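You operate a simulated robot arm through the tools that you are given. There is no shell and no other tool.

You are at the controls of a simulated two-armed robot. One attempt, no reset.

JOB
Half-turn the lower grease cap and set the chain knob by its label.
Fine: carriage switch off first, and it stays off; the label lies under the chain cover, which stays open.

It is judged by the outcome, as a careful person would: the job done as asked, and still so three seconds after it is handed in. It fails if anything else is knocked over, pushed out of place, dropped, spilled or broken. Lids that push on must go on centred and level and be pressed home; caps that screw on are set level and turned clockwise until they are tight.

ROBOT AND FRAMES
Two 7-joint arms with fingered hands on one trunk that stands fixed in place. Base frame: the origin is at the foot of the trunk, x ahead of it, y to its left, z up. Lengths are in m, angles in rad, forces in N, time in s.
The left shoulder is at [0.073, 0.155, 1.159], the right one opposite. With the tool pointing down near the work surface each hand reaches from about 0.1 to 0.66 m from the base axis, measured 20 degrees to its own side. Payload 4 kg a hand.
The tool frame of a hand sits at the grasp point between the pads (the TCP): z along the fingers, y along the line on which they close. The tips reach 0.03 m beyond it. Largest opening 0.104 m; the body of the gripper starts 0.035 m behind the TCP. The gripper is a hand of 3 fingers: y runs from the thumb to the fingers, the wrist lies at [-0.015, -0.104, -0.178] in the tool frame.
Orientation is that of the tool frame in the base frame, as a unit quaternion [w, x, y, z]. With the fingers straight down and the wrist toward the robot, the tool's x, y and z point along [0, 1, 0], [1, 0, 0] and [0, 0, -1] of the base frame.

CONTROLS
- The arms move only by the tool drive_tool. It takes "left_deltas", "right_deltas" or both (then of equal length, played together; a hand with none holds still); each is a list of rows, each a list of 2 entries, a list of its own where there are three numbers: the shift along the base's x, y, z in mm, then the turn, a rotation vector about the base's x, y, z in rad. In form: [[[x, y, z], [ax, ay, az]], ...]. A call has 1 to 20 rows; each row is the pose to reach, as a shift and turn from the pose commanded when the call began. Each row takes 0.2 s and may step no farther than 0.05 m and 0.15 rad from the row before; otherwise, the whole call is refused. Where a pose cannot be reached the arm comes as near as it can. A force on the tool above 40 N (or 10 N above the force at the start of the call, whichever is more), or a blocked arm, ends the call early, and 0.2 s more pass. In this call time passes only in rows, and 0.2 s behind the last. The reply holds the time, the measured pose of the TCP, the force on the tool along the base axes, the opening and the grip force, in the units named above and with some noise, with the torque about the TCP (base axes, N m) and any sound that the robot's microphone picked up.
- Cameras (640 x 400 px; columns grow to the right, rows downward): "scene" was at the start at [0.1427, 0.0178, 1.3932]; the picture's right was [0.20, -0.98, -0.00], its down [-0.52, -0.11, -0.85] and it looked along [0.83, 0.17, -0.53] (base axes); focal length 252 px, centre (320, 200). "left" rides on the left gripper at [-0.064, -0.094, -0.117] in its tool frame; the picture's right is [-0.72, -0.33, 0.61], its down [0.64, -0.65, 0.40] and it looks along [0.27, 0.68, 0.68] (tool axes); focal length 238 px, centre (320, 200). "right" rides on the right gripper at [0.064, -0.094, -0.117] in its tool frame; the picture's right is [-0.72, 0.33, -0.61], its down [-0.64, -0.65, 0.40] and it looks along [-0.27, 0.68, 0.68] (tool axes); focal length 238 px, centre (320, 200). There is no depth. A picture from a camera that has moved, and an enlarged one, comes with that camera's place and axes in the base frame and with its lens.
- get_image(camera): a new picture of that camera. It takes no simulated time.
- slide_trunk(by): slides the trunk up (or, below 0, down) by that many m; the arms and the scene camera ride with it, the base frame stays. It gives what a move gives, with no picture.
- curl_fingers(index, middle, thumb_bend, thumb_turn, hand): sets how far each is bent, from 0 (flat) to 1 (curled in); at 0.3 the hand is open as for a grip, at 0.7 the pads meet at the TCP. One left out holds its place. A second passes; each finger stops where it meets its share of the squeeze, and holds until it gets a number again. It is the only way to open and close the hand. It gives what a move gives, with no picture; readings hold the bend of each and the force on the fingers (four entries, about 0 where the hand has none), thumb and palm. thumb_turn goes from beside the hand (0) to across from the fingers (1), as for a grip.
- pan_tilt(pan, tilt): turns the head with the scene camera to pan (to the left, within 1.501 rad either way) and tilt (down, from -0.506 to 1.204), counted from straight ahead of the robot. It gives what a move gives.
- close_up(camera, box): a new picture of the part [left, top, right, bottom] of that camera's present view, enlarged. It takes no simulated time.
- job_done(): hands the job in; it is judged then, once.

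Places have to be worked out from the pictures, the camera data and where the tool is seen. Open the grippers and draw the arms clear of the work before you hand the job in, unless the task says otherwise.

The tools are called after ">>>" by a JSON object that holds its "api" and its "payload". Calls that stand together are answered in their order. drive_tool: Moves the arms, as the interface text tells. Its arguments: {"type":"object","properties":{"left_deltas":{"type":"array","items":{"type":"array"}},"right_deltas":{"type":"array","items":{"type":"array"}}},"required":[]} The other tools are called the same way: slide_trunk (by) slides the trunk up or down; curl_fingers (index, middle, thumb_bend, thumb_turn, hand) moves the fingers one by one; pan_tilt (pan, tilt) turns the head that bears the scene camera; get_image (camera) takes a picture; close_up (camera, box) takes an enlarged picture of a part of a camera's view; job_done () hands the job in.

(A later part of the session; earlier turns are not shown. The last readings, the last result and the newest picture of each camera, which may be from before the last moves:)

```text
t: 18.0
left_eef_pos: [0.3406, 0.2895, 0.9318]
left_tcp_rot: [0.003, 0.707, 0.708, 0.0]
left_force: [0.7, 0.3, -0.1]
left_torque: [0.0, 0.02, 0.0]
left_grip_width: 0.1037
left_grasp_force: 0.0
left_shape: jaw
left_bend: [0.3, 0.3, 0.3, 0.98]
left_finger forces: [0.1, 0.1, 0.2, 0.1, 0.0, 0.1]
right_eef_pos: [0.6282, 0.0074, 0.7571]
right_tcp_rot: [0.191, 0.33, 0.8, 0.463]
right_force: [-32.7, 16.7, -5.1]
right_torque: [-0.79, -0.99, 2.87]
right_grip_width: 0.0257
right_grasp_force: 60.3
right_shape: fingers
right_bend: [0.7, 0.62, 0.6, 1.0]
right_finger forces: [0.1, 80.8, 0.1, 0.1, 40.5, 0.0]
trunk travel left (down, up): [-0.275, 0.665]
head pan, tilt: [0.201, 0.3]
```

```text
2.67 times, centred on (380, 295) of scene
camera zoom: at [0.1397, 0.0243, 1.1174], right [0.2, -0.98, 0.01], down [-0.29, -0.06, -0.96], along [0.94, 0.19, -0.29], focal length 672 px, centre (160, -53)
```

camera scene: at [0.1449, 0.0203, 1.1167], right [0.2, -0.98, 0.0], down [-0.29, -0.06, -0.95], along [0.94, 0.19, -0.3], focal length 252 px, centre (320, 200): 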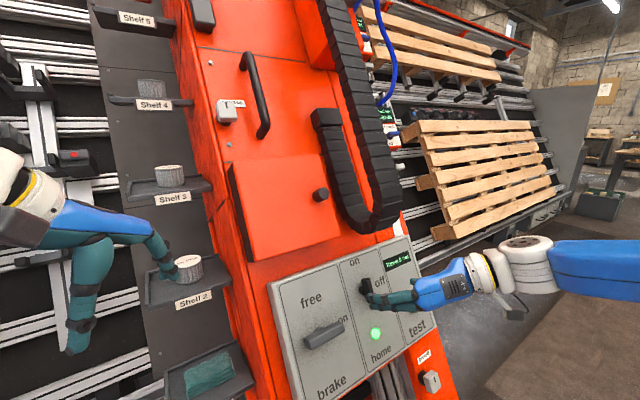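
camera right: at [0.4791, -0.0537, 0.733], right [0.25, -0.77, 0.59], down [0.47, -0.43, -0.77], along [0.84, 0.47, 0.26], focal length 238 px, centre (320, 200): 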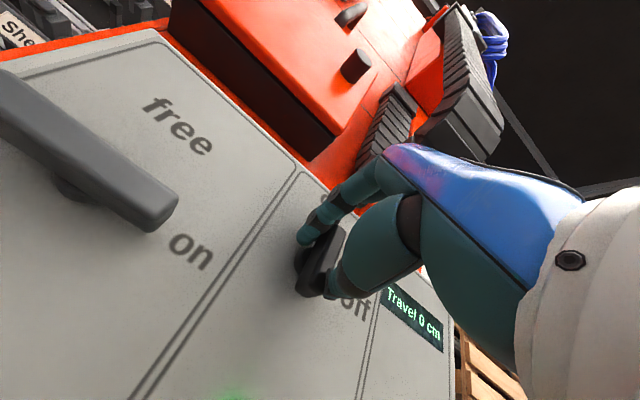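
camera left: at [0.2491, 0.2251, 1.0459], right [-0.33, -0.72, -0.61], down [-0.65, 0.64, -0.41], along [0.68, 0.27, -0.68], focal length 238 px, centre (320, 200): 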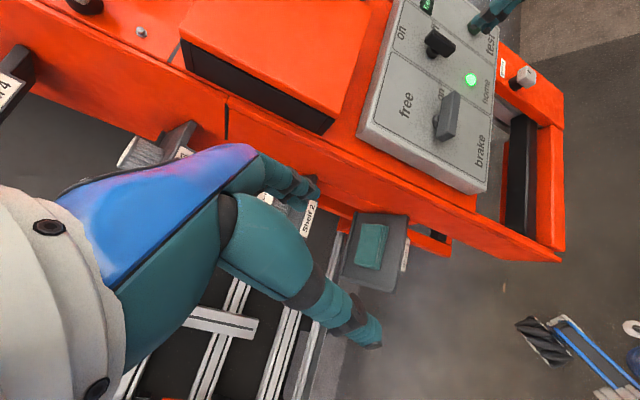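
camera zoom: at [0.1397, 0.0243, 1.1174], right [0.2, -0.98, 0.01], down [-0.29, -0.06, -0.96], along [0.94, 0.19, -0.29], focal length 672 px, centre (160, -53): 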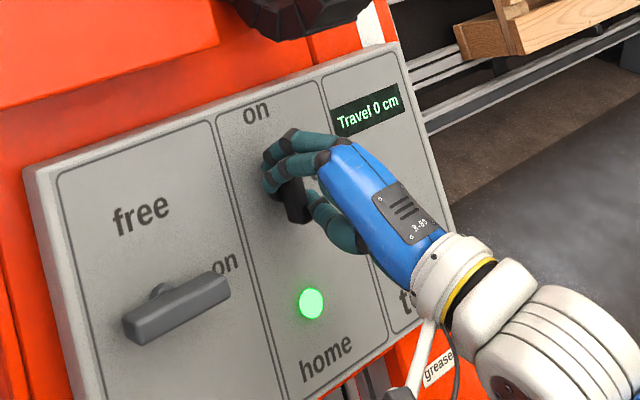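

The hand rotated, but the bar seems to have stayed upright with high force – the fingers slipped round it. I release to unload and inspect the handle.

>>> {"api": "curl_fingers", "payload": {"hand": "right", "index": 0.3, "middle": 0.3, "thumb_bend": 0.3}}

>>> {"api": "get_image", "payload": {"camera": "right"}}

>>> {"api": "close_up", "payload": {"camera": "left", "box": [360, 0, 560, 150]}}

>>> {"api": "close_up", "payload": {"camera": "scene", "box": [300, 220, 460, 370]}}

```text
t: 18.4
left_eef_pos: [0.3461, 0.281, 0.9316]
left_tcp_rot: [-0.001, 0.707, 0.707, 0.0]
left_force: [0.1, 0.5, 0.6]
left_torque: [-0.02, 0.02, -0.04]
left_grip_width: 0.1037
left_grasp_force: 0.0
left_shape: jaw
left_bend: [0.3, 0.3, 0.3, 0.98]
left_finger forces: [0.1, 0.1, 0.0, 0.0, 0.0, 0.1]
right_eef_pos: [0.6328, -0.0009, 0.7495]
right_tcp_rot: [0.184, 0.334, 0.801, 0.463]
right_force: [0.4, 0.0, 0.1]
right_torque: [0.06, -0.03, 0.02]
right_grip_width: 0.1026
right_grasp_force: 0.1
right_shape: fingers
right_bend: [0.3, 0.3, 0.3, 0.98]
right_finger forces: [0.0, 0.0, 0.0, 0.0, 0.0, 0.0]
trunk travel left (down, up): [-0.275, 0.665]
head pan, tilt: [0.201, 0.3]
stopped (right hand): the force on the tool passed its limit at 50 N (the readings are from after the stop); the commanded pose is now the measured one
```

```text
taken
camera right: at [0.4836, -0.0615, 0.7273], right [0.26, -0.77, 0.58], down [0.46, -0.43, -0.78], along [0.85, 0.47, 0.24], focal length 238 px, centre (320, 200)
```

right: 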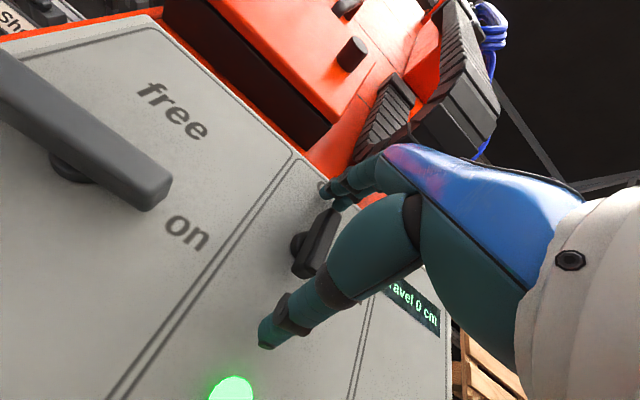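

```text
2.67 times, centred on (460, 75) of left
camera zoom: at [0.252, 0.2186, 1.0466], right [-0.33, -0.72, -0.61], down [-0.65, 0.64, -0.4], along [0.68, 0.27, -0.68], focal length 636 px, centre (-53, 533)
```

zoom: 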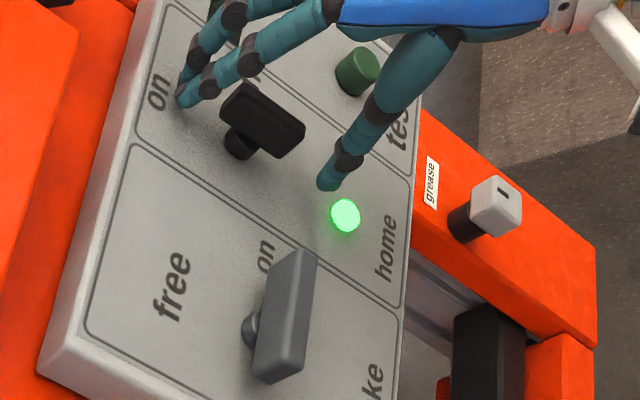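

```text
2.67 times, centred on (380, 295) of scene
camera zoom: at [0.1472, 0.017, 1.1167], right [0.2, -0.98, 0.0], down [-0.29, -0.06, -0.95], along [0.94, 0.19, -0.3], focal length 672 px, centre (160, -53)
```

zoom: 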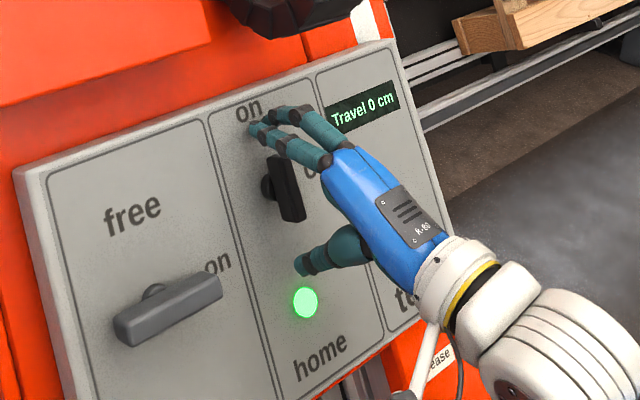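

The bar hasn't moved: a centre pinch gives little torque. I back off, roll back to the sideways pinch and this time take the upper half of the bar so I can swing it along an arc with a lever arm.

>>> {"api": "drive_tool", "payload": {"right_deltas": [[[-16, -16, 13], [0, 0, 0]], [[-32, -32, 26], [0, 0, 0]], [[-40, -40, 33], [-0.0874, -0.0874, 0.0714]], [[-40, -40, 35], [-0.1748, -0.1748, 0.1428]], [[-40, -40, 37], [-0.2622, -0.2622, 0.2142]], [[-40, -40, 39], [-0.3496, -0.3496, 0.2856]], [[-40, -40, 41], [-0.437, -0.437, 0.357]], [[-38, -37, 43], [-0.5244, -0.5244, 0.4284]], [[-36, -34, 44], [-0.6118, -0.6118, 0.4998]], [[-33, -30, 45], [-0.6992, -0.6992, 0.5712]], [[-30, -26, 46], [-0.7866, -0.7866, 0.6426]], [[-26, -22, 47], [-0.874, -0.874, 0.714]], [[-23, -19, 47], [-0.961, -0.961, 0.785]]]}}

>>> {"api": "get_image", "payload": {"camera": "right"}}

>>> {"api": "close_up", "payload": {"camera": "scene", "box": [300, 220, 460, 370]}}

```text
t: 21.2
left_eef_pos: [0.3431, 0.2847, 0.931]
left_tcp_rot: [0.0, 0.706, 0.708, -0.001]
left_force: [-0.1, -0.2, -0.5]
left_torque: [-0.06, -0.01, 0.02]
left_grip_width: 0.1039
left_grasp_force: 0.0
left_shape: jaw
left_bend: [0.3, 0.3, 0.3, 0.98]
left_finger forces: [0.1, 0.1, 0.0, 0.0, 0.0, 0.1]
right_eef_pos: [0.6061, -0.0156, 0.7987]
right_tcp_rot: [0.457, -0.328, 0.805, 0.189]
right_force: [-0.8, 0.4, 0.1]
right_torque: [0.02, 0.0, 0.0]
right_grip_width: 0.1027
right_grasp_force: 0.0
right_shape: fingers
right_bend: [0.3, 0.3, 0.3, 0.98]
right_finger forces: [0.0, 0.0, 0.1, 0.1, 0.0, 0.0]
trunk travel left (down, up): [-0.275, 0.665]
head pan, tilt: [0.201, 0.3]
```

```text
taken
camera right: at [0.5792, -0.1766, 0.8023], right [-0.34, 0.12, 0.93], down [0.94, 0.01, 0.34], along [0.03, 0.99, -0.11], focal length 238 px, centre (320, 200)
```

right: 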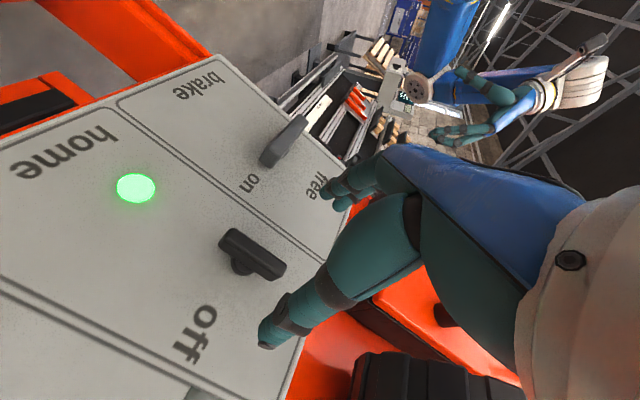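

```text
2.67 times, centred on (380, 295) of scene
camera zoom: at [0.1448, 0.0199, 1.1168], right [0.2, -0.98, 0.0], down [-0.29, -0.06, -0.95], along [0.94, 0.19, -0.3], focal length 672 px, centre (160, -53)
```

zoom: 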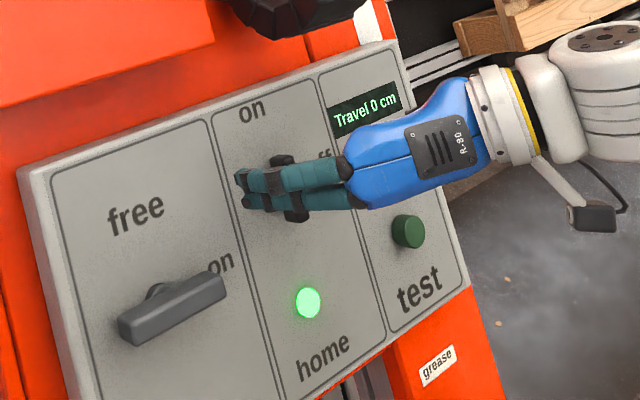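

I advance onto the upper half of the bar.

>>> {"api": "drive_tool", "payload": {"right_deltas": [[[9, 7, -7], [0, 0, 0]], [[18, 14, -14], [0, 0, 0]], [[27, 20, -21], [0, 0, 0]], [[33, 25, -27], [0, 0, 0]]]}}

>>> {"api": "curl_fingers", "payload": {"hand": "right", "index": 0.75, "middle": 0.75, "thumb_bend": 0.75}}

>>> {"api": "get_image", "payload": {"camera": "right"}}

>>> {"api": "close_up", "payload": {"camera": "left", "box": [360, 0, 560, 150]}}

>>> {"api": "close_up", "payload": {"camera": "scene", "box": [300, 220, 460, 370]}}

```text
t: 22.2
left_eef_pos: [0.3424, 0.2846, 0.9303]
left_tcp_rot: [0.0, 0.707, 0.708, 0.0]
left_force: [-0.3, 0.3, -0.3]
left_torque: [0.0, -0.02, 0.0]
left_grip_width: 0.1039
left_grasp_force: 0.0
left_shape: jaw
left_bend: [0.3, 0.3, 0.3, 0.98]
left_finger forces: [0.0, 0.0, 0.0, 0.1, 0.0, 0.1]
right_eef_pos: [0.6403, 0.0085, 0.7702]
right_tcp_rot: [0.457, -0.328, 0.804, 0.189]
right_force: [-0.8, -0.2, -0.2]
right_torque: [0.02, 0.03, 0.02]
right_grip_width: 0.1028
right_grasp_force: 0.1
right_shape: fingers
right_bend: [0.3, 0.3, 0.3, 0.98]
right_finger forces: [0.0, 0.0, 0.1, 0.1, 0.0, 0.1]
trunk travel left (down, up): [-0.275, 0.665]
head pan, tilt: [0.201, 0.3]
```

```text
t: 23.2
left_eef_pos: [0.3451, 0.2853, 0.9293]
left_tcp_rot: [0.0, 0.707, 0.708, 0.0]
left_force: [-0.6, -0.4, 1.3]
left_torque: [0.0, -0.01, -0.02]
left_grip_width: 0.1038
left_grasp_force: 0.1
left_shape: jaw
left_bend: [0.3, 0.3, 0.3, 0.98]
left_finger forces: [0.0, 0.0, 0.1, 0.1, 0.1, 0.0]
right_eef_pos: [0.6415, 0.0095, 0.7718]
right_tcp_rot: [0.456, -0.328, 0.805, 0.19]
right_force: [5.5, 5.9, -1.0]
right_torque: [-0.05, -0.1, -0.01]
right_grip_width: 0.0088
right_grasp_force: 13.7
right_shape: fingers
right_bend: [0.73, 0.73, 0.66, 0.97]
right_finger forces: [7.2, 7.1, 0.0, 0.1, 12.8, 0.1]
trunk travel left (down, up): [-0.275, 0.665]
head pan, tilt: [0.201, 0.3]
```

```text
taken
camera right: at [0.613, -0.1509, 0.7743], right [-0.34, 0.12, 0.93], down [0.94, 0.01, 0.34], along [0.03, 0.99, -0.11], focal length 238 px, centre (320, 200)
```

right: 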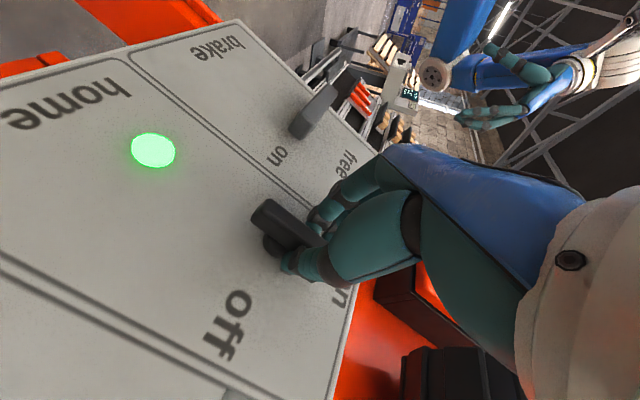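

```text
2.67 times, centred on (460, 75) of left
camera zoom: at [0.2497, 0.2232, 1.0461], right [-0.33, -0.72, -0.61], down [-0.65, 0.64, -0.4], along [0.68, 0.27, -0.68], focal length 636 px, centre (-53, 533)
```

zoom: 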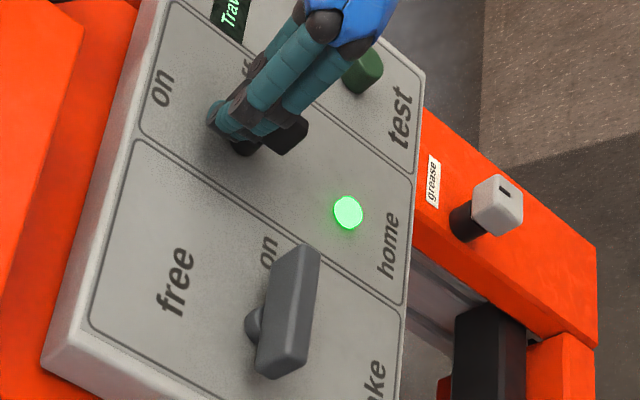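

```text
2.67 times, centred on (380, 295) of scene
camera zoom: at [0.1462, 0.0208, 1.1166], right [0.2, -0.98, 0.0], down [-0.29, -0.06, -0.95], along [0.94, 0.19, -0.3], focal length 672 px, centre (160, -53)
```

zoom: 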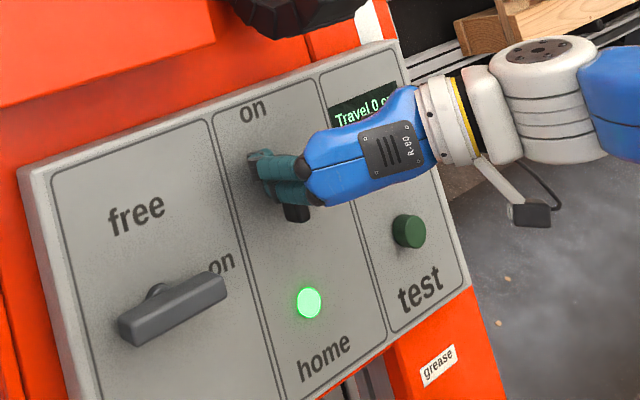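

The grip is firmer (about 14 N) on the upper half. I start the arc clockwise with a small first part.

>>> {"api": "drive_tool", "payload": {"right_deltas": [[[1.7, -1.8, -0.2], [0.0857, 0.0857, -0.07]], [[3.3, -3.8, -0.6], [0.1714, 0.1714, -0.14]], [[4.6, -5.7, -1.4], [0.257, 0.257, -0.21]]]}}

>>> {"api": "get_image", "payload": {"camera": "right"}}

>>> {"api": "close_up", "payload": {"camera": "left", "box": [360, 0, 560, 150]}}

>>> {"api": "close_up", "payload": {"camera": "scene", "box": [300, 220, 460, 370]}}

```text
t: 24.1
left_eef_pos: [0.3436, 0.2865, 0.9314]
left_tcp_rot: [0.0, 0.706, 0.708, -0.001]
left_force: [0.9, 0.8, -0.8]
left_torque: [0.0, 0.0, 0.0]
left_grip_width: 0.1036
left_grasp_force: 0.0
left_shape: jaw
left_bend: [0.3, 0.3, 0.3, 0.98]
left_finger forces: [0.0, 0.0, 0.1, 0.1, 0.0, 0.1]
right_eef_pos: [0.6434, 0.0061, 0.7699]
right_tcp_rot: [0.405, -0.155, 0.855, 0.283]
right_force: [0.9, 14.1, 2.4]
right_torque: [0.14, -0.14, 0.22]
right_grip_width: 0.009
right_grasp_force: 14.9
right_shape: fingers
right_bend: [0.73, 0.73, 0.67, 0.99]
right_finger forces: [11.8, 9.4, 0.0, 0.0, 9.5, 0.0]
trunk travel left (down, up): [-0.275, 0.665]
head pan, tilt: [0.201, 0.3]
```

```text
taken
camera right: at [0.5802, -0.1426, 0.7457], right [-0.09, -0.09, 0.99], down [0.97, -0.25, 0.06], along [0.24, 0.96, 0.11], focal length 238 px, centre (320, 200)
```

right: 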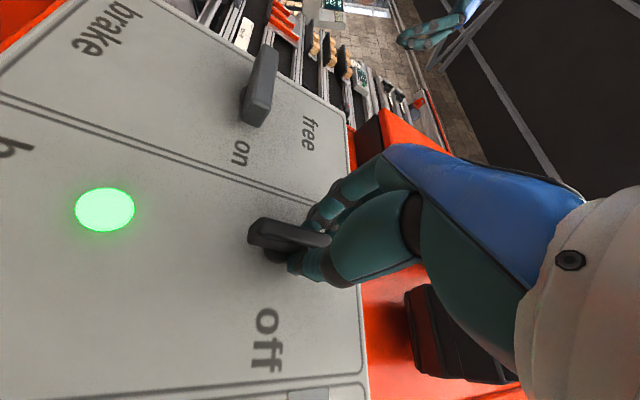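

```text
2.67 times, centred on (460, 75) of left
camera zoom: at [0.2486, 0.2241, 1.0461], right [-0.32, -0.72, -0.61], down [-0.65, 0.64, -0.41], along [0.68, 0.27, -0.68], focal length 636 px, centre (-53, 533)
```

zoom: 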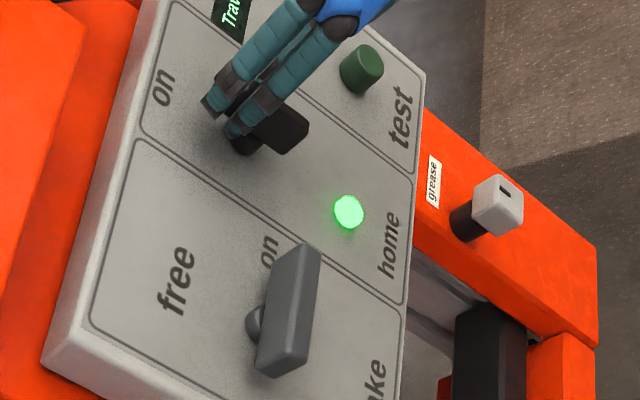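

```text
2.67 times, centred on (380, 295) of scene
camera zoom: at [0.1448, 0.0222, 1.1168], right [0.2, -0.98, 0.0], down [-0.29, -0.06, -0.95], along [0.94, 0.19, -0.3], focal length 672 px, centre (160, -53)
```

zoom: 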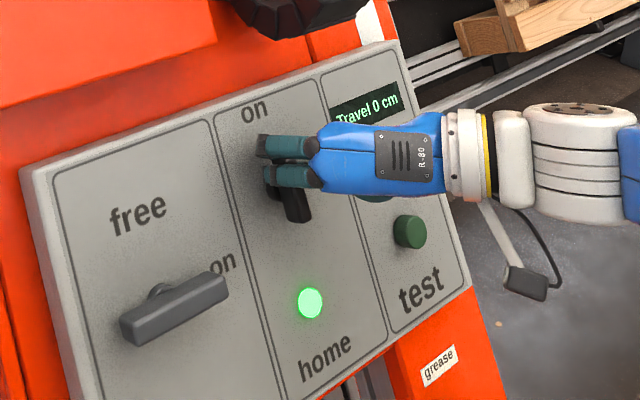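

The hand takes about 10 N sideways so far, no obvious slip. I continue the arc; a stop will occur if the force gets too high.

>>> {"api": "drive_tool", "payload": {"right_deltas": [[[1.1, -1.9, -0.9], [0.08, 0.08, -0.065]], [[2.0, -3.7, -2.1], [0.159, 0.159, -0.13]], [[2.6, -5.5, -3.5], [0.239, 0.239, -0.195]], [[3.0, -7.2, -5.0], [0.318, 0.318, -0.26]]]}}

>>> {"api": "get_image", "payload": {"camera": "right"}}

>>> {"api": "close_up", "payload": {"camera": "left", "box": [360, 0, 560, 150]}}

>>> {"api": "close_up", "payload": {"camera": "scene", "box": [300, 220, 460, 370]}}

```text
t: 25.1
left_eef_pos: [0.3408, 0.2868, 0.9313]
left_tcp_rot: [0.003, 0.706, 0.708, -0.001]
left_force: [0.5, -0.7, 0.3]
left_torque: [0.0, -0.02, 0.02]
left_grip_width: 0.1036
left_grasp_force: 0.1
left_shape: jaw
left_bend: [0.3, 0.3, 0.3, 0.98]
left_finger forces: [0.1, 0.1, 0.1, 0.0, 0.1, 0.1]
right_eef_pos: [0.643, -0.0006, 0.7666]
right_tcp_rot: [0.318, 0.067, 0.866, 0.38]
right_force: [-10.6, 20.8, 2.5]
right_torque: [0.02, -0.27, 0.66]
right_grip_width: 0.011
right_grasp_force: 22.4
right_shape: fingers
right_bend: [0.73, 0.59, 0.69, 1.0]
right_finger forces: [23.6, 11.5, 0.0, 0.0, 9.9, 0.0]
trunk travel left (down, up): [-0.275, 0.665]
head pan, tilt: [0.201, 0.3]
```

```text
taken
camera right: at [0.5364, -0.1164, 0.7264], right [0.16, -0.41, 0.9], down [0.83, -0.44, -0.34], along [0.53, 0.8, 0.27], focal length 238 px, centre (320, 200)
```

right: 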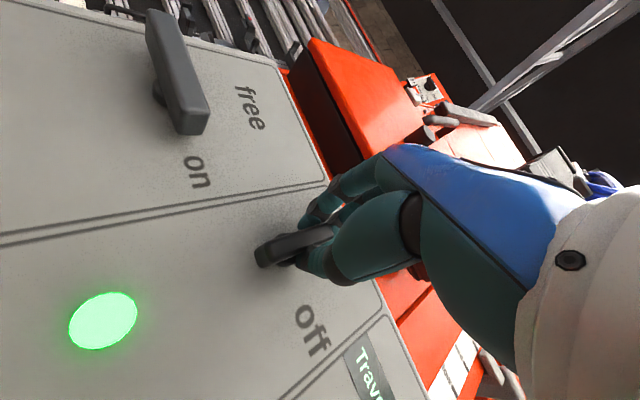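

```text
2.67 times, centred on (460, 75) of left
camera zoom: at [0.2468, 0.2251, 1.0463], right [-0.32, -0.72, -0.61], down [-0.65, 0.64, -0.41], along [0.69, 0.27, -0.68], focal length 636 px, centre (-53, 533)
```

zoom: 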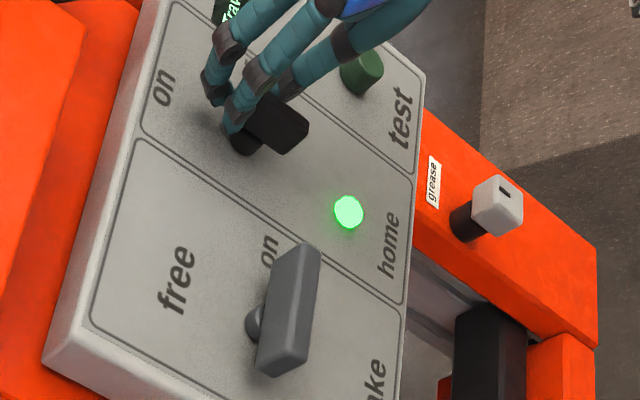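

```text
2.67 times, centred on (380, 295) of scene
camera zoom: at [0.1424, 0.024, 1.1171], right [0.2, -0.98, 0.01], down [-0.29, -0.06, -0.95], along [0.94, 0.19, -0.3], focal length 672 px, centre (160, -53)
```

zoom: 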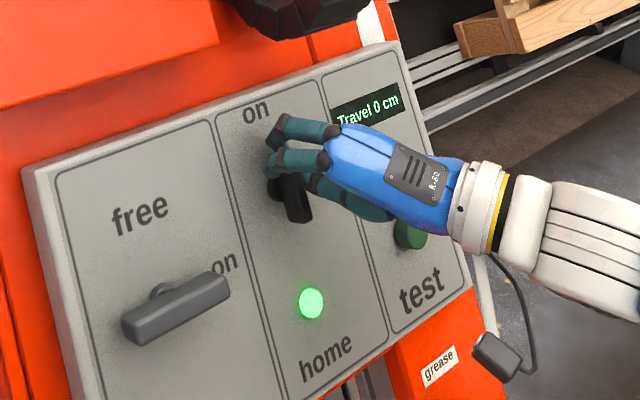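

The bar still doesn't move with about 0.4 N·m, and the fingers are giving way in their bending direction. I release, back off, and will push the bar's upper end sideways with the stiff side of closed fingers instead.

>>> {"api": "curl_fingers", "payload": {"hand": "right", "index": 0.3, "middle": 0.3, "thumb_bend": 0.3}}

>>> {"api": "close_up", "payload": {"camera": "right", "box": [160, 120, 400, 300]}}

>>> {"api": "close_up", "payload": {"camera": "left", "box": [380, 0, 480, 75]}}

```text
t: 26.1
left_eef_pos: [0.3441, 0.2836, 0.9328]
left_tcp_rot: [0.0, 0.707, 0.708, 0.0]
left_force: [-0.8, 0.7, 0.5]
left_torque: [0.01, -0.01, 0.01]
left_grip_width: 0.1035
left_grasp_force: 0.1
left_shape: jaw
left_bend: [0.3, 0.3, 0.3, 0.98]
left_finger forces: [0.1, 0.0, 0.0, 0.0, 0.1, 0.1]
right_eef_pos: [0.6471, -0.0061, 0.7649]
right_tcp_rot: [0.319, 0.069, 0.866, 0.379]
right_force: [0.5, 0.7, -0.4]
right_torque: [-0.02, 0.02, 0.0]
right_grip_width: 0.1029
right_grasp_force: 0.1
right_shape: fingers
right_bend: [0.3, 0.3, 0.3, 0.98]
right_finger forces: [0.0, 0.1, 0.1, 0.0, 0.0, 0.1]
trunk travel left (down, up): [-0.275, 0.665]
head pan, tilt: [0.201, 0.3]
```

```text
2.22 times, centred on (280, 210) of right
camera zoom: at [0.5392, -0.1206, 0.7251], right [0.15, -0.41, 0.9], down [0.83, -0.44, -0.34], along [0.54, 0.8, 0.27], focal length 530 px, centre (409, 178)
```

zoom: 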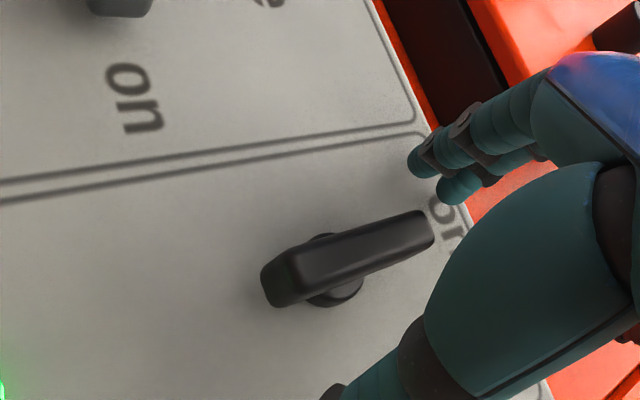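

```text
5.33 times, centred on (430, 38) of left
camera zoom: at [0.249, 0.2212, 1.0467], right [-0.33, -0.72, -0.61], down [-0.65, 0.64, -0.4], along [0.68, 0.27, -0.68], focal length 1271 px, centre (-267, 1067)
```

zoom: 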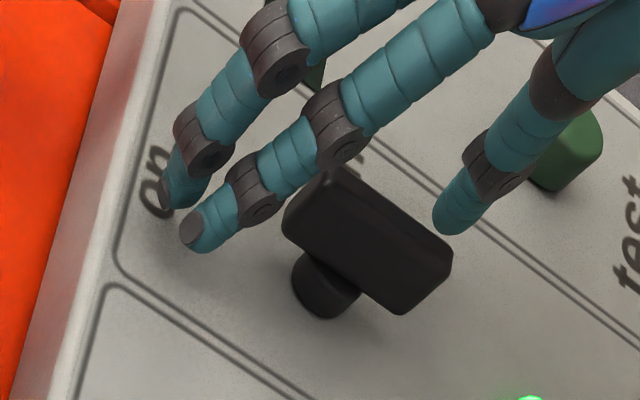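

The bar is still near upright. I back away to get an unobstructed view of it and judge whether it moved at all.

>>> {"api": "drive_tool", "payload": {"right_deltas": [[[-20, -20, 16], [0, 0, 0]], [[-40, -40, 33], [0, 0, 0]], [[-60, -60, 50], [0, 0, 0]], [[-60, -90, 50], [0, 0, 0]], [[-60, -120, 40], [0, 0, 0]]]}}

>>> {"api": "close_up", "payload": {"camera": "scene", "box": [320, 240, 420, 320]}}

>>> {"api": "close_up", "payload": {"camera": "right", "box": [100, 100, 400, 320]}}

>>> {"api": "close_up", "payload": {"camera": "left", "box": [340, 0, 580, 200]}}

```text
t: 27.2
left_eef_pos: [0.3424, 0.2833, 0.9323]
left_tcp_rot: [0.0, 0.707, 0.707, 0.001]
left_force: [-0.4, 0.0, -0.2]
left_torque: [0.01, 0.0, 0.01]
left_grip_width: 0.1038
left_grasp_force: 0.0
left_shape: jaw
left_bend: [0.3, 0.3, 0.3, 0.98]
left_finger forces: [0.0, 0.1, 0.0, 0.0, 0.0, 0.0]
right_eef_pos: [0.5854, -0.1279, 0.8053]
right_tcp_rot: [0.319, 0.07, 0.865, 0.38]
right_force: [0.1, -0.5, -0.1]
right_torque: [-0.01, 0.03, -0.01]
right_grip_width: 0.1026
right_grasp_force: 0.1
right_shape: fingers
right_bend: [0.3, 0.3, 0.3, 0.98]
right_finger forces: [0.0, 0.0, 0.0, 0.0, 0.1, 0.1]
trunk travel left (down, up): [-0.275, 0.665]
head pan, tilt: [0.201, 0.3]
```

```text
5.00 times, centred on (370, 280) of scene
camera zoom: at [0.1445, 0.017, 1.1169], right [0.2, -0.98, 0.0], down [-0.29, -0.06, -0.95], along [0.94, 0.19, -0.3], focal length 1260 px, centre (70, -200)
```

zoom: 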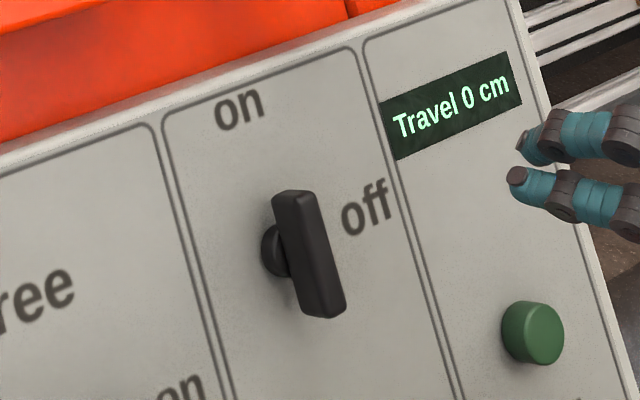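

```text
1.82 times, centred on (250, 210) of right
camera zoom: at [0.477, -0.2423, 0.7655], right [0.15, -0.41, 0.9], down [0.83, -0.44, -0.34], along [0.54, 0.8, 0.27], focal length 433 px, centre (447, 182)
```

zoom: 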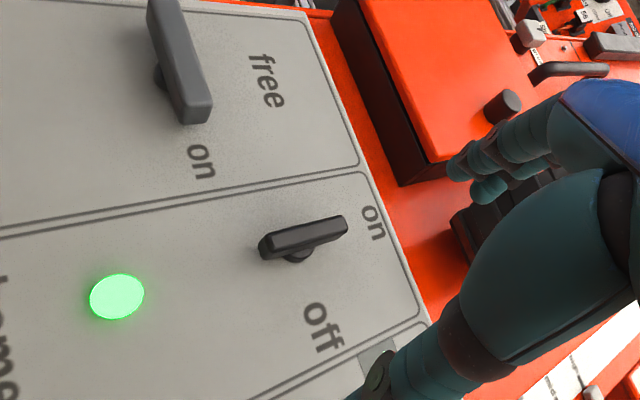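

```text
2.00 times, centred on (460, 100) of left
camera zoom: at [0.2487, 0.2202, 1.047], right [-0.32, -0.72, -0.61], down [-0.65, 0.64, -0.4], along [0.68, 0.27, -0.68], focal length 477 px, centre (40, 400)
```

zoom: 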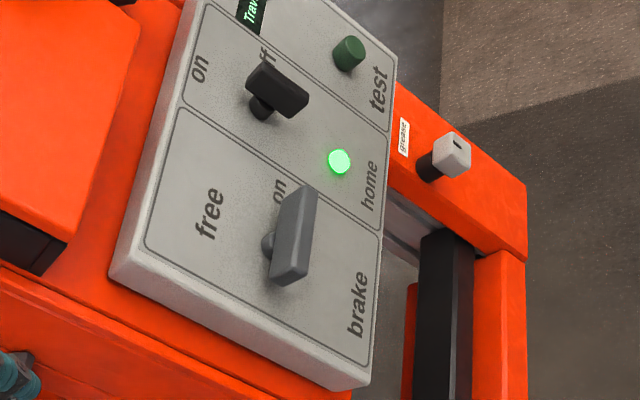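

The bar hasn't turned at all. I close the fingers into a solid peg, set the hand with fingers side-by-side across the panel, and place it to the left of the bar's upper end for a stiff sideways push.

>>> {"api": "curl_fingers", "payload": {"hand": "right", "index": 0.7, "middle": 0.7, "thumb_bend": 0.7}}

>>> {"api": "drive_tool", "payload": {"right_deltas": [[[-4, 25, 0], [0.077, 0.077, -0.063]], [[-8, 50, 0], [0.154, 0.154, -0.126]], [[-12, 75, 0], [0.232, 0.232, -0.189]], [[-16, 100, 0], [0.309, 0.309, -0.252]], [[-20, 120, -2], [0.386, 0.386, -0.315]], [[-22, 133, -5], [0.386, 0.386, -0.315]]]}}

>>> {"api": "get_image", "payload": {"camera": "right"}}

>>> {"api": "close_up", "payload": {"camera": "scene", "box": [300, 220, 460, 370]}}

>>> {"api": "close_up", "payload": {"camera": "left", "box": [340, 0, 580, 200]}}

```text
t: 28.2
left_eef_pos: [0.344, 0.2841, 0.9307]
left_tcp_rot: [0.0, 0.706, 0.708, 0.0]
left_force: [0.3, 0.1, 0.9]
left_torque: [-0.02, -0.01, -0.02]
left_grip_width: 0.1035
left_grasp_force: 0.1
left_shape: jaw
left_bend: [0.3, 0.3, 0.3, 0.98]
left_finger forces: [0.0, 0.1, 0.0, 0.1, 0.1, 0.1]
right_eef_pos: [0.5852, -0.1261, 0.8037]
right_tcp_rot: [0.32, 0.07, 0.866, 0.379]
right_force: [-0.8, -0.1, 0.0]
right_torque: [-0.03, 0.04, 0.01]
right_grip_width: 0.0015
right_grasp_force: 0.1
right_shape: fingers
right_bend: [0.7, 0.7, 0.7, 0.98]
right_finger forces: [0.1, 0.1, 0.0, 0.0, 0.1, 0.0]
trunk travel left (down, up): [-0.275, 0.665]
head pan, tilt: [0.201, 0.3]
```

```text
t: 29.6
left_eef_pos: [0.3434, 0.2849, 0.931]
left_tcp_rot: [0.0, 0.707, 0.707, 0.0]
left_force: [0.5, -0.8, 0.5]
left_torque: [-0.01, -0.05, 0.0]
left_grip_width: 0.104
left_grasp_force: 0.0
left_shape: jaw
left_bend: [0.3, 0.3, 0.3, 0.98]
left_finger forces: [0.0, 0.0, 0.1, 0.0, 0.1, 0.0]
right_eef_pos: [0.5645, 0.0093, 0.8005]
right_tcp_rot: [0.185, 0.334, 0.8, 0.462]
right_force: [0.4, -0.8, -0.1]
right_torque: [-0.02, -0.03, 0.02]
right_grip_width: 0.0016
right_grasp_force: 0.1
right_shape: fingers
right_bend: [0.7, 0.7, 0.7, 0.98]
right_finger forces: [0.0, 0.0, 0.0, 0.0, 0.1, 0.0]
trunk travel left (down, up): [-0.275, 0.665]
head pan, tilt: [0.201, 0.3]
```

```text
taken
camera right: at [0.4158, -0.0512, 0.7781], right [0.26, -0.77, 0.58], down [0.46, -0.43, -0.78], along [0.85, 0.47, 0.24], focal length 238 px, centre (320, 200)
```

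right: 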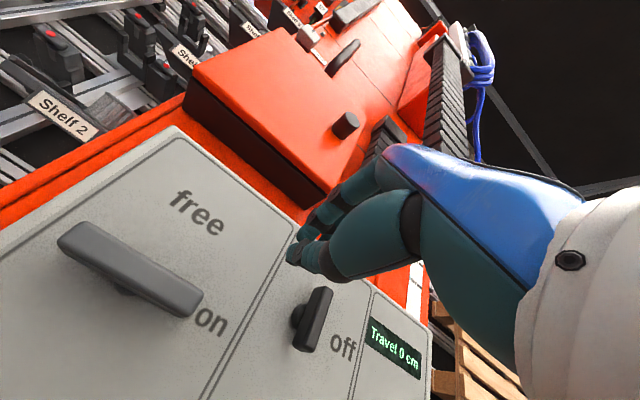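

```text
2.67 times, centred on (380, 295) of scene
camera zoom: at [0.1448, 0.0191, 1.1168], right [0.2, -0.98, 0.0], down [-0.29, -0.06, -0.95], along [0.94, 0.19, -0.3], focal length 672 px, centre (160, -53)
```

zoom: 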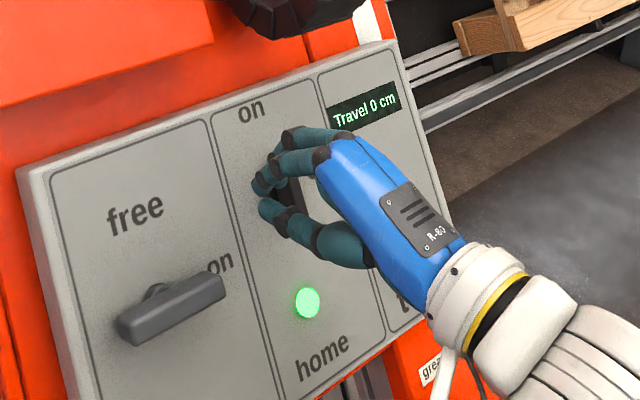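

```text
2.00 times, centred on (460, 100) of left
camera zoom: at [0.2491, 0.2221, 1.0465], right [-0.33, -0.72, -0.61], down [-0.65, 0.64, -0.4], along [0.68, 0.27, -0.68], focal length 477 px, centre (40, 400)
```

zoom: 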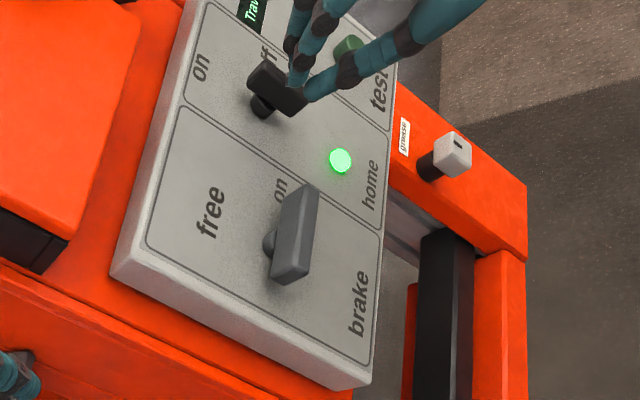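

The peg is about 10 cm in front of the panel, left of the bar. I move in so the tips sit beside the bar's upper end.

>>> {"api": "drive_tool", "payload": {"right_deltas": [[[12, 12, -11], [0, 0, 0]], [[24, 24, -22], [0, 0, 0]], [[36, 36, -32], [0, 0, 0]]]}}

>>> {"api": "get_image", "payload": {"camera": "right"}}

>>> {"api": "close_up", "payload": {"camera": "left", "box": [360, 0, 560, 150]}}

```text
t: 30.4
left_eef_pos: [0.3441, 0.2848, 0.9299]
left_tcp_rot: [0.0, 0.706, 0.708, 0.0]
left_force: [0.5, 0.2, 0.4]
left_torque: [0.03, -0.02, -0.03]
left_grip_width: 0.1039
left_grasp_force: 0.0
left_shape: jaw
left_bend: [0.3, 0.3, 0.3, 0.98]
left_finger forces: [0.0, 0.0, 0.1, 0.0, 0.0, 0.0]
right_eef_pos: [0.6004, 0.0439, 0.7667]
right_tcp_rot: [0.184, 0.332, 0.802, 0.462]
right_force: [0.1, -0.1, -0.2]
right_torque: [-0.02, 0.01, -0.01]
right_grip_width: 0.0016
right_grasp_force: 0.0
right_shape: fingers
right_bend: [0.7, 0.7, 0.7, 0.98]
right_finger forces: [0.0, 0.0, 0.0, 0.0, 0.0, 0.1]
trunk travel left (down, up): [-0.275, 0.665]
head pan, tilt: [0.201, 0.3]
```

```text
taken
camera right: at [0.452, -0.0164, 0.744], right [0.26, -0.77, 0.58], down [0.46, -0.43, -0.77], along [0.85, 0.47, 0.24], focal length 238 px, centre (320, 200)
```

right: 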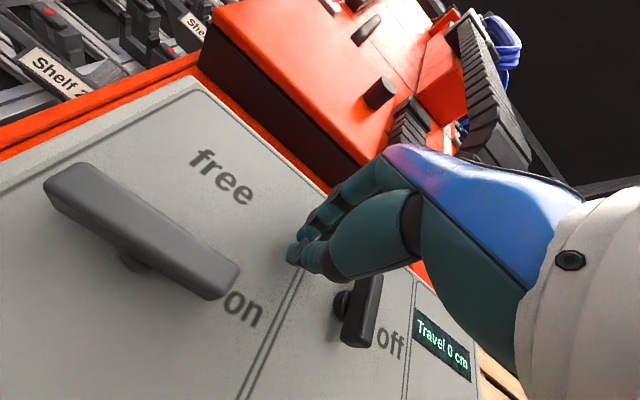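

```text
2.67 times, centred on (460, 75) of left
camera zoom: at [0.2494, 0.2225, 1.0463], right [-0.33, -0.72, -0.61], down [-0.65, 0.64, -0.4], along [0.68, 0.27, -0.68], focal length 636 px, centre (-53, 533)
```

zoom: 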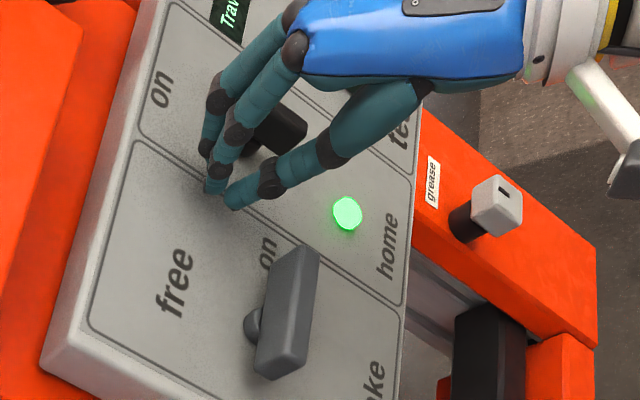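

The tips are beside the bar. I push toward the right.

>>> {"api": "drive_tool", "payload": {"right_deltas": [[[6, -6, 0], [0, 0, 0]], [[12, -12, 0], [0, 0, 0]], [[17, -17, 0], [0, 0, 0]], [[21, -21, 0], [0, 0, 0]], [[25, -25, 0], [0, 0, 0]], [[29, -29, 0], [0, 0, 0]]]}}

>>> {"api": "get_image", "payload": {"camera": "right"}}

>>> {"api": "close_up", "payload": {"camera": "left", "box": [360, 0, 560, 150]}}

>>> {"api": "close_up", "payload": {"camera": "scene", "box": [320, 240, 420, 320]}}

```text
t: 31.9
left_eef_pos: [0.3413, 0.2868, 0.9313]
left_tcp_rot: [0.002, 0.706, 0.708, -0.001]
left_force: [-0.4, -0.3, -0.3]
left_torque: [0.0, -0.02, -0.01]
left_grip_width: 0.1036
left_grasp_force: 0.1
left_shape: jaw
left_bend: [0.3, 0.3, 0.3, 0.98]
left_finger forces: [0.0, 0.2, 0.0, 0.0, 0.0, 0.0]
right_eef_pos: [0.626, 0.0195, 0.7674]
right_tcp_rot: [0.183, 0.33, 0.802, 0.463]
right_force: [-15.1, 13.9, -0.7]
right_torque: [-0.01, 0.05, 0.42]
right_grip_width: 0.0013
right_grasp_force: 10.3
right_shape: fingers
right_bend: [0.7, 0.7, 0.7, 0.98]
right_finger forces: [0.1, 19.6, 0.0, 0.0, 0.0, 0.0]
trunk travel left (down, up): [-0.275, 0.665]
head pan, tilt: [0.201, 0.3]
```

```text
taken
camera right: at [0.4782, -0.042, 0.7458], right [0.26, -0.77, 0.58], down [0.47, -0.43, -0.77], along [0.84, 0.48, 0.25], focal length 238 px, centre (320, 200)
```

right: 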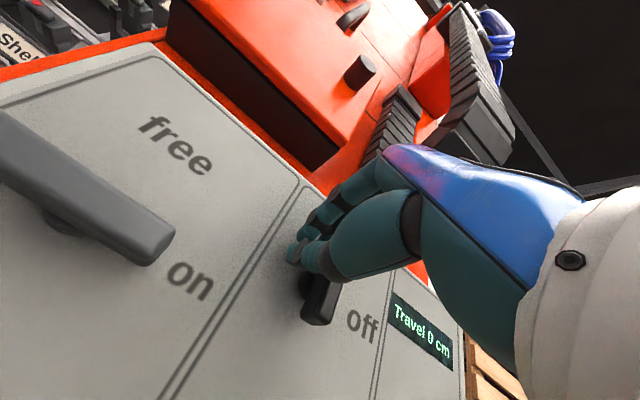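

```text
2.67 times, centred on (460, 75) of left
camera zoom: at [0.2466, 0.2254, 1.0463], right [-0.32, -0.72, -0.61], down [-0.65, 0.64, -0.41], along [0.68, 0.27, -0.68], focal length 636 px, centre (-53, 533)
```

zoom: 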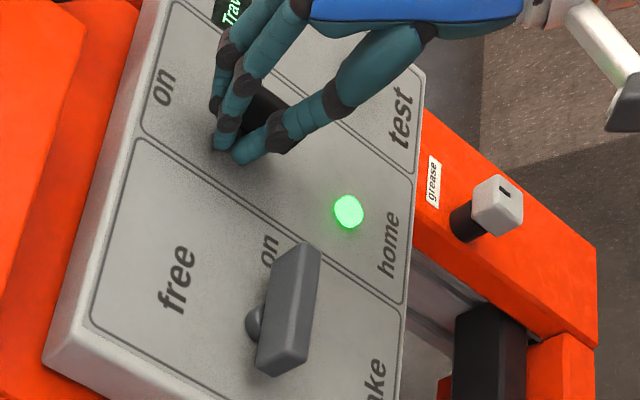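

```text
5.00 times, centred on (370, 280) of scene
camera zoom: at [0.1421, 0.0233, 1.117], right [0.2, -0.98, 0.0], down [-0.29, -0.06, -0.96], along [0.94, 0.19, -0.3], focal length 1260 px, centre (70, -200)
```

zoom: 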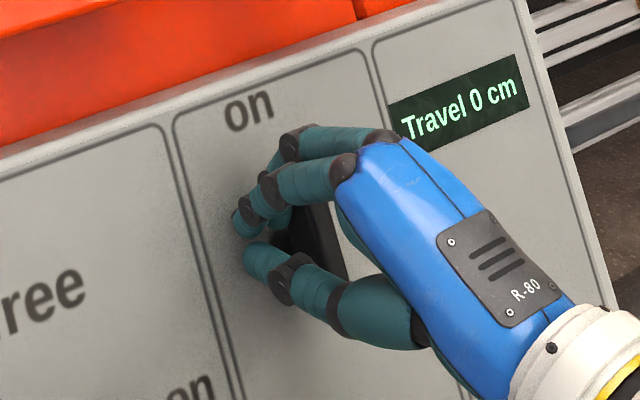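

About 20 N on the bar end now. I push a bit more, staying under the force stop.

>>> {"api": "drive_tool", "payload": {"right_deltas": [[[3, -3, 0], [0, 0, 0]], [[6, -6, 0], [0, 0, 0]], [[9, -9, 0], [0, 0, 0]], [[12, -12, 0], [0, 0, 0]]]}}

>>> {"api": "close_up", "payload": {"camera": "left", "box": [360, 0, 560, 150]}}

>>> {"api": "get_image", "payload": {"camera": "right"}}

```text
t: 32.4
left_eef_pos: [0.3421, 0.2836, 0.9316]
left_tcp_rot: [0.0, 0.707, 0.708, 0.0]
left_force: [0.5, -0.4, -0.6]
left_torque: [0.03, 0.0, 0.02]
left_grip_width: 0.1036
left_grasp_force: 0.1
left_shape: jaw
left_bend: [0.3, 0.3, 0.3, 0.98]
left_finger forces: [0.0, 0.0, 0.0, 0.0, 0.1, 0.0]
right_eef_pos: [0.6252, 0.018, 0.7674]
right_tcp_rot: [0.176, 0.324, 0.802, 0.47]
right_force: [-17.0, 19.4, -3.3]
right_torque: [0.04, 0.13, 0.61]
right_grip_width: 0.0014
right_grasp_force: 12.6
right_shape: fingers
right_bend: [0.7, 0.7, 0.7, 0.98]
right_finger forces: [0.0, 26.0, 0.0, 0.0, 0.0, 0.1]
trunk travel left (down, up): [-0.275, 0.665]
head pan, tilt: [0.201, 0.3]
stopped in row 2 (right hand): the force on the tool passed its limit at 42 N (the readings are from after the stop); the commanded pose is now the measured one
```

```text
2.67 times, centred on (460, 75) of left
camera zoom: at [0.2481, 0.2204, 1.0467], right [-0.32, -0.72, -0.61], down [-0.65, 0.64, -0.4], along [0.68, 0.27, -0.68], focal length 636 px, centre (-53, 533)
```

zoom: 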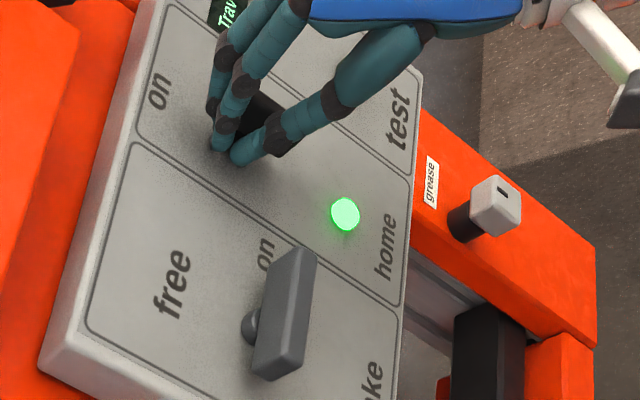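

```text
taken
camera right: at [0.4791, -0.0464, 0.7454], right [0.28, -0.77, 0.57], down [0.47, -0.41, -0.78], along [0.84, 0.49, 0.25], focal length 238 px, centre (320, 200)
```

right: 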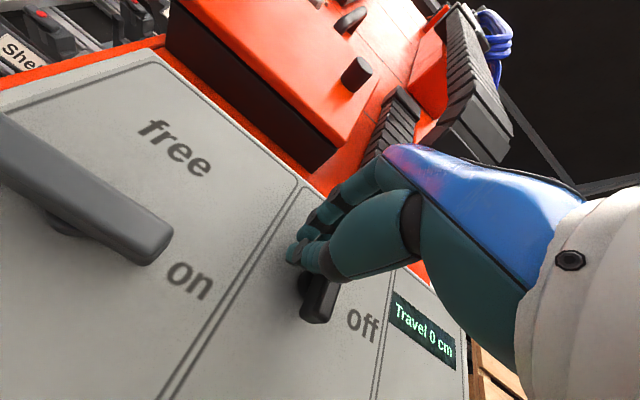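

Even about 42 N at the end doesn't turn it clockwise, so it is firmly stopped that way. I back off a little, drop to the bar's lower end and push gently the same way, to learn whether it turns counter-clockwise.

>>> {"api": "drive_tool", "payload": {"right_deltas": [[[-6, 6, 0], [0, 0, 0]], [[-12, 12, 0], [0, 0, 0]], [[-17, 7, -12], [0, 0, 0]], [[-22, 2, -24], [0, 0, 0]], [[-26, -2, -35], [0, 0, 0]]]}}

>>> {"api": "drive_tool", "payload": {"right_deltas": [[[4, -4, 0], [0, 0, 0]], [[8, -8, 0], [0, 0, 0]], [[12, -12, 0], [0, 0, 0]], [[15, -15, 0], [0, 0, 0]], [[18, -18, 0], [0, 0, 0]]]}}

>>> {"api": "close_up", "payload": {"camera": "left", "box": [360, 0, 560, 150]}}

>>> {"api": "get_image", "payload": {"camera": "right"}}

```text
t: 33.6
left_eef_pos: [0.3424, 0.2834, 0.9309]
left_tcp_rot: [-0.001, 0.706, 0.708, 0.0]
left_force: [0.2, 0.7, -0.1]
left_torque: [0.0, 0.01, 0.0]
left_grip_width: 0.1036
left_grasp_force: 0.1
left_shape: jaw
left_bend: [0.3, 0.3, 0.3, 0.98]
left_finger forces: [0.0, 0.0, 0.1, 0.1, 0.1, 0.0]
right_eef_pos: [0.6059, 0.0108, 0.7331]
right_tcp_rot: [0.181, 0.328, 0.802, 0.466]
right_force: [0.5, -0.5, 0.1]
right_torque: [-0.02, -0.01, -0.02]
right_grip_width: 0.0011
right_grasp_force: 0.1
right_shape: fingers
right_bend: [0.7, 0.7, 0.7, 0.98]
right_finger forces: [0.1, 0.2, 0.0, 0.1, 0.0, 0.1]
trunk travel left (down, up): [-0.275, 0.665]
head pan, tilt: [0.201, 0.3]
```

```text
t: 34.7
left_eef_pos: [0.3423, 0.2831, 0.9328]
left_tcp_rot: [0.0, 0.707, 0.707, 0.001]
left_force: [-0.3, 0.8, -0.1]
left_torque: [0.02, 0.0, -0.04]
left_grip_width: 0.1036
left_grasp_force: 0.0
left_shape: jaw
left_bend: [0.3, 0.3, 0.3, 0.98]
left_finger forces: [0.0, 0.1, 0.0, 0.0, 0.1, 0.0]
right_eef_pos: [0.6116, 0.0047, 0.7337]
right_tcp_rot: [0.173, 0.319, 0.803, 0.472]
right_force: [-17.7, 19.3, -2.4]
right_torque: [-0.34, -0.14, 0.55]
right_grip_width: 0.0014
right_grasp_force: 13.0
right_shape: fingers
right_bend: [0.7, 0.7, 0.7, 0.98]
right_finger forces: [0.0, 26.3, 0.1, 0.0, 0.1, 0.0]
trunk travel left (down, up): [-0.275, 0.665]
head pan, tilt: [0.201, 0.3]
stopped in row 5 (right hand): the force on the tool passed its limit at 43 N (the readings are from after the stop); the commanded pose is now the measured one
```

```text
2.67 times, centred on (460, 75) of left
camera zoom: at [0.2478, 0.2194, 1.047], right [-0.32, -0.72, -0.62], down [-0.65, 0.64, -0.4], along [0.68, 0.27, -0.68], focal length 636 px, centre (-53, 533)
```

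zoom: 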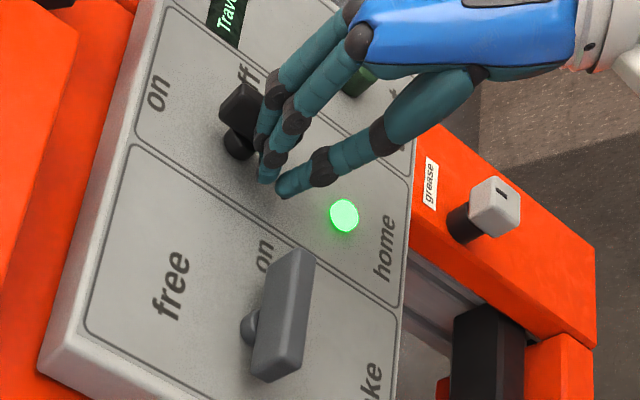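

```text
taken
camera right: at [0.4652, -0.0616, 0.7107], right [0.29, -0.77, 0.57], down [0.48, -0.4, -0.78], along [0.83, 0.5, 0.25], focal length 238 px, centre (320, 200)
```

right: 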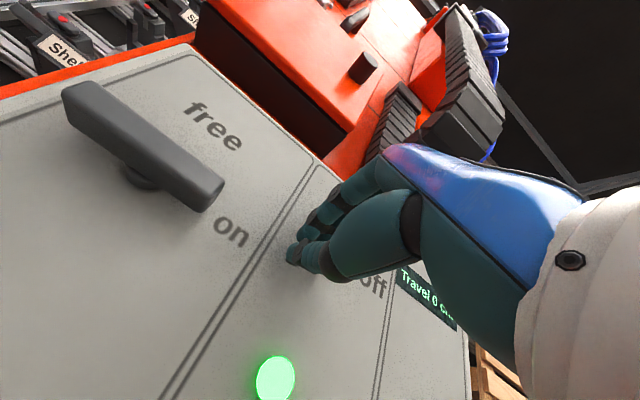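

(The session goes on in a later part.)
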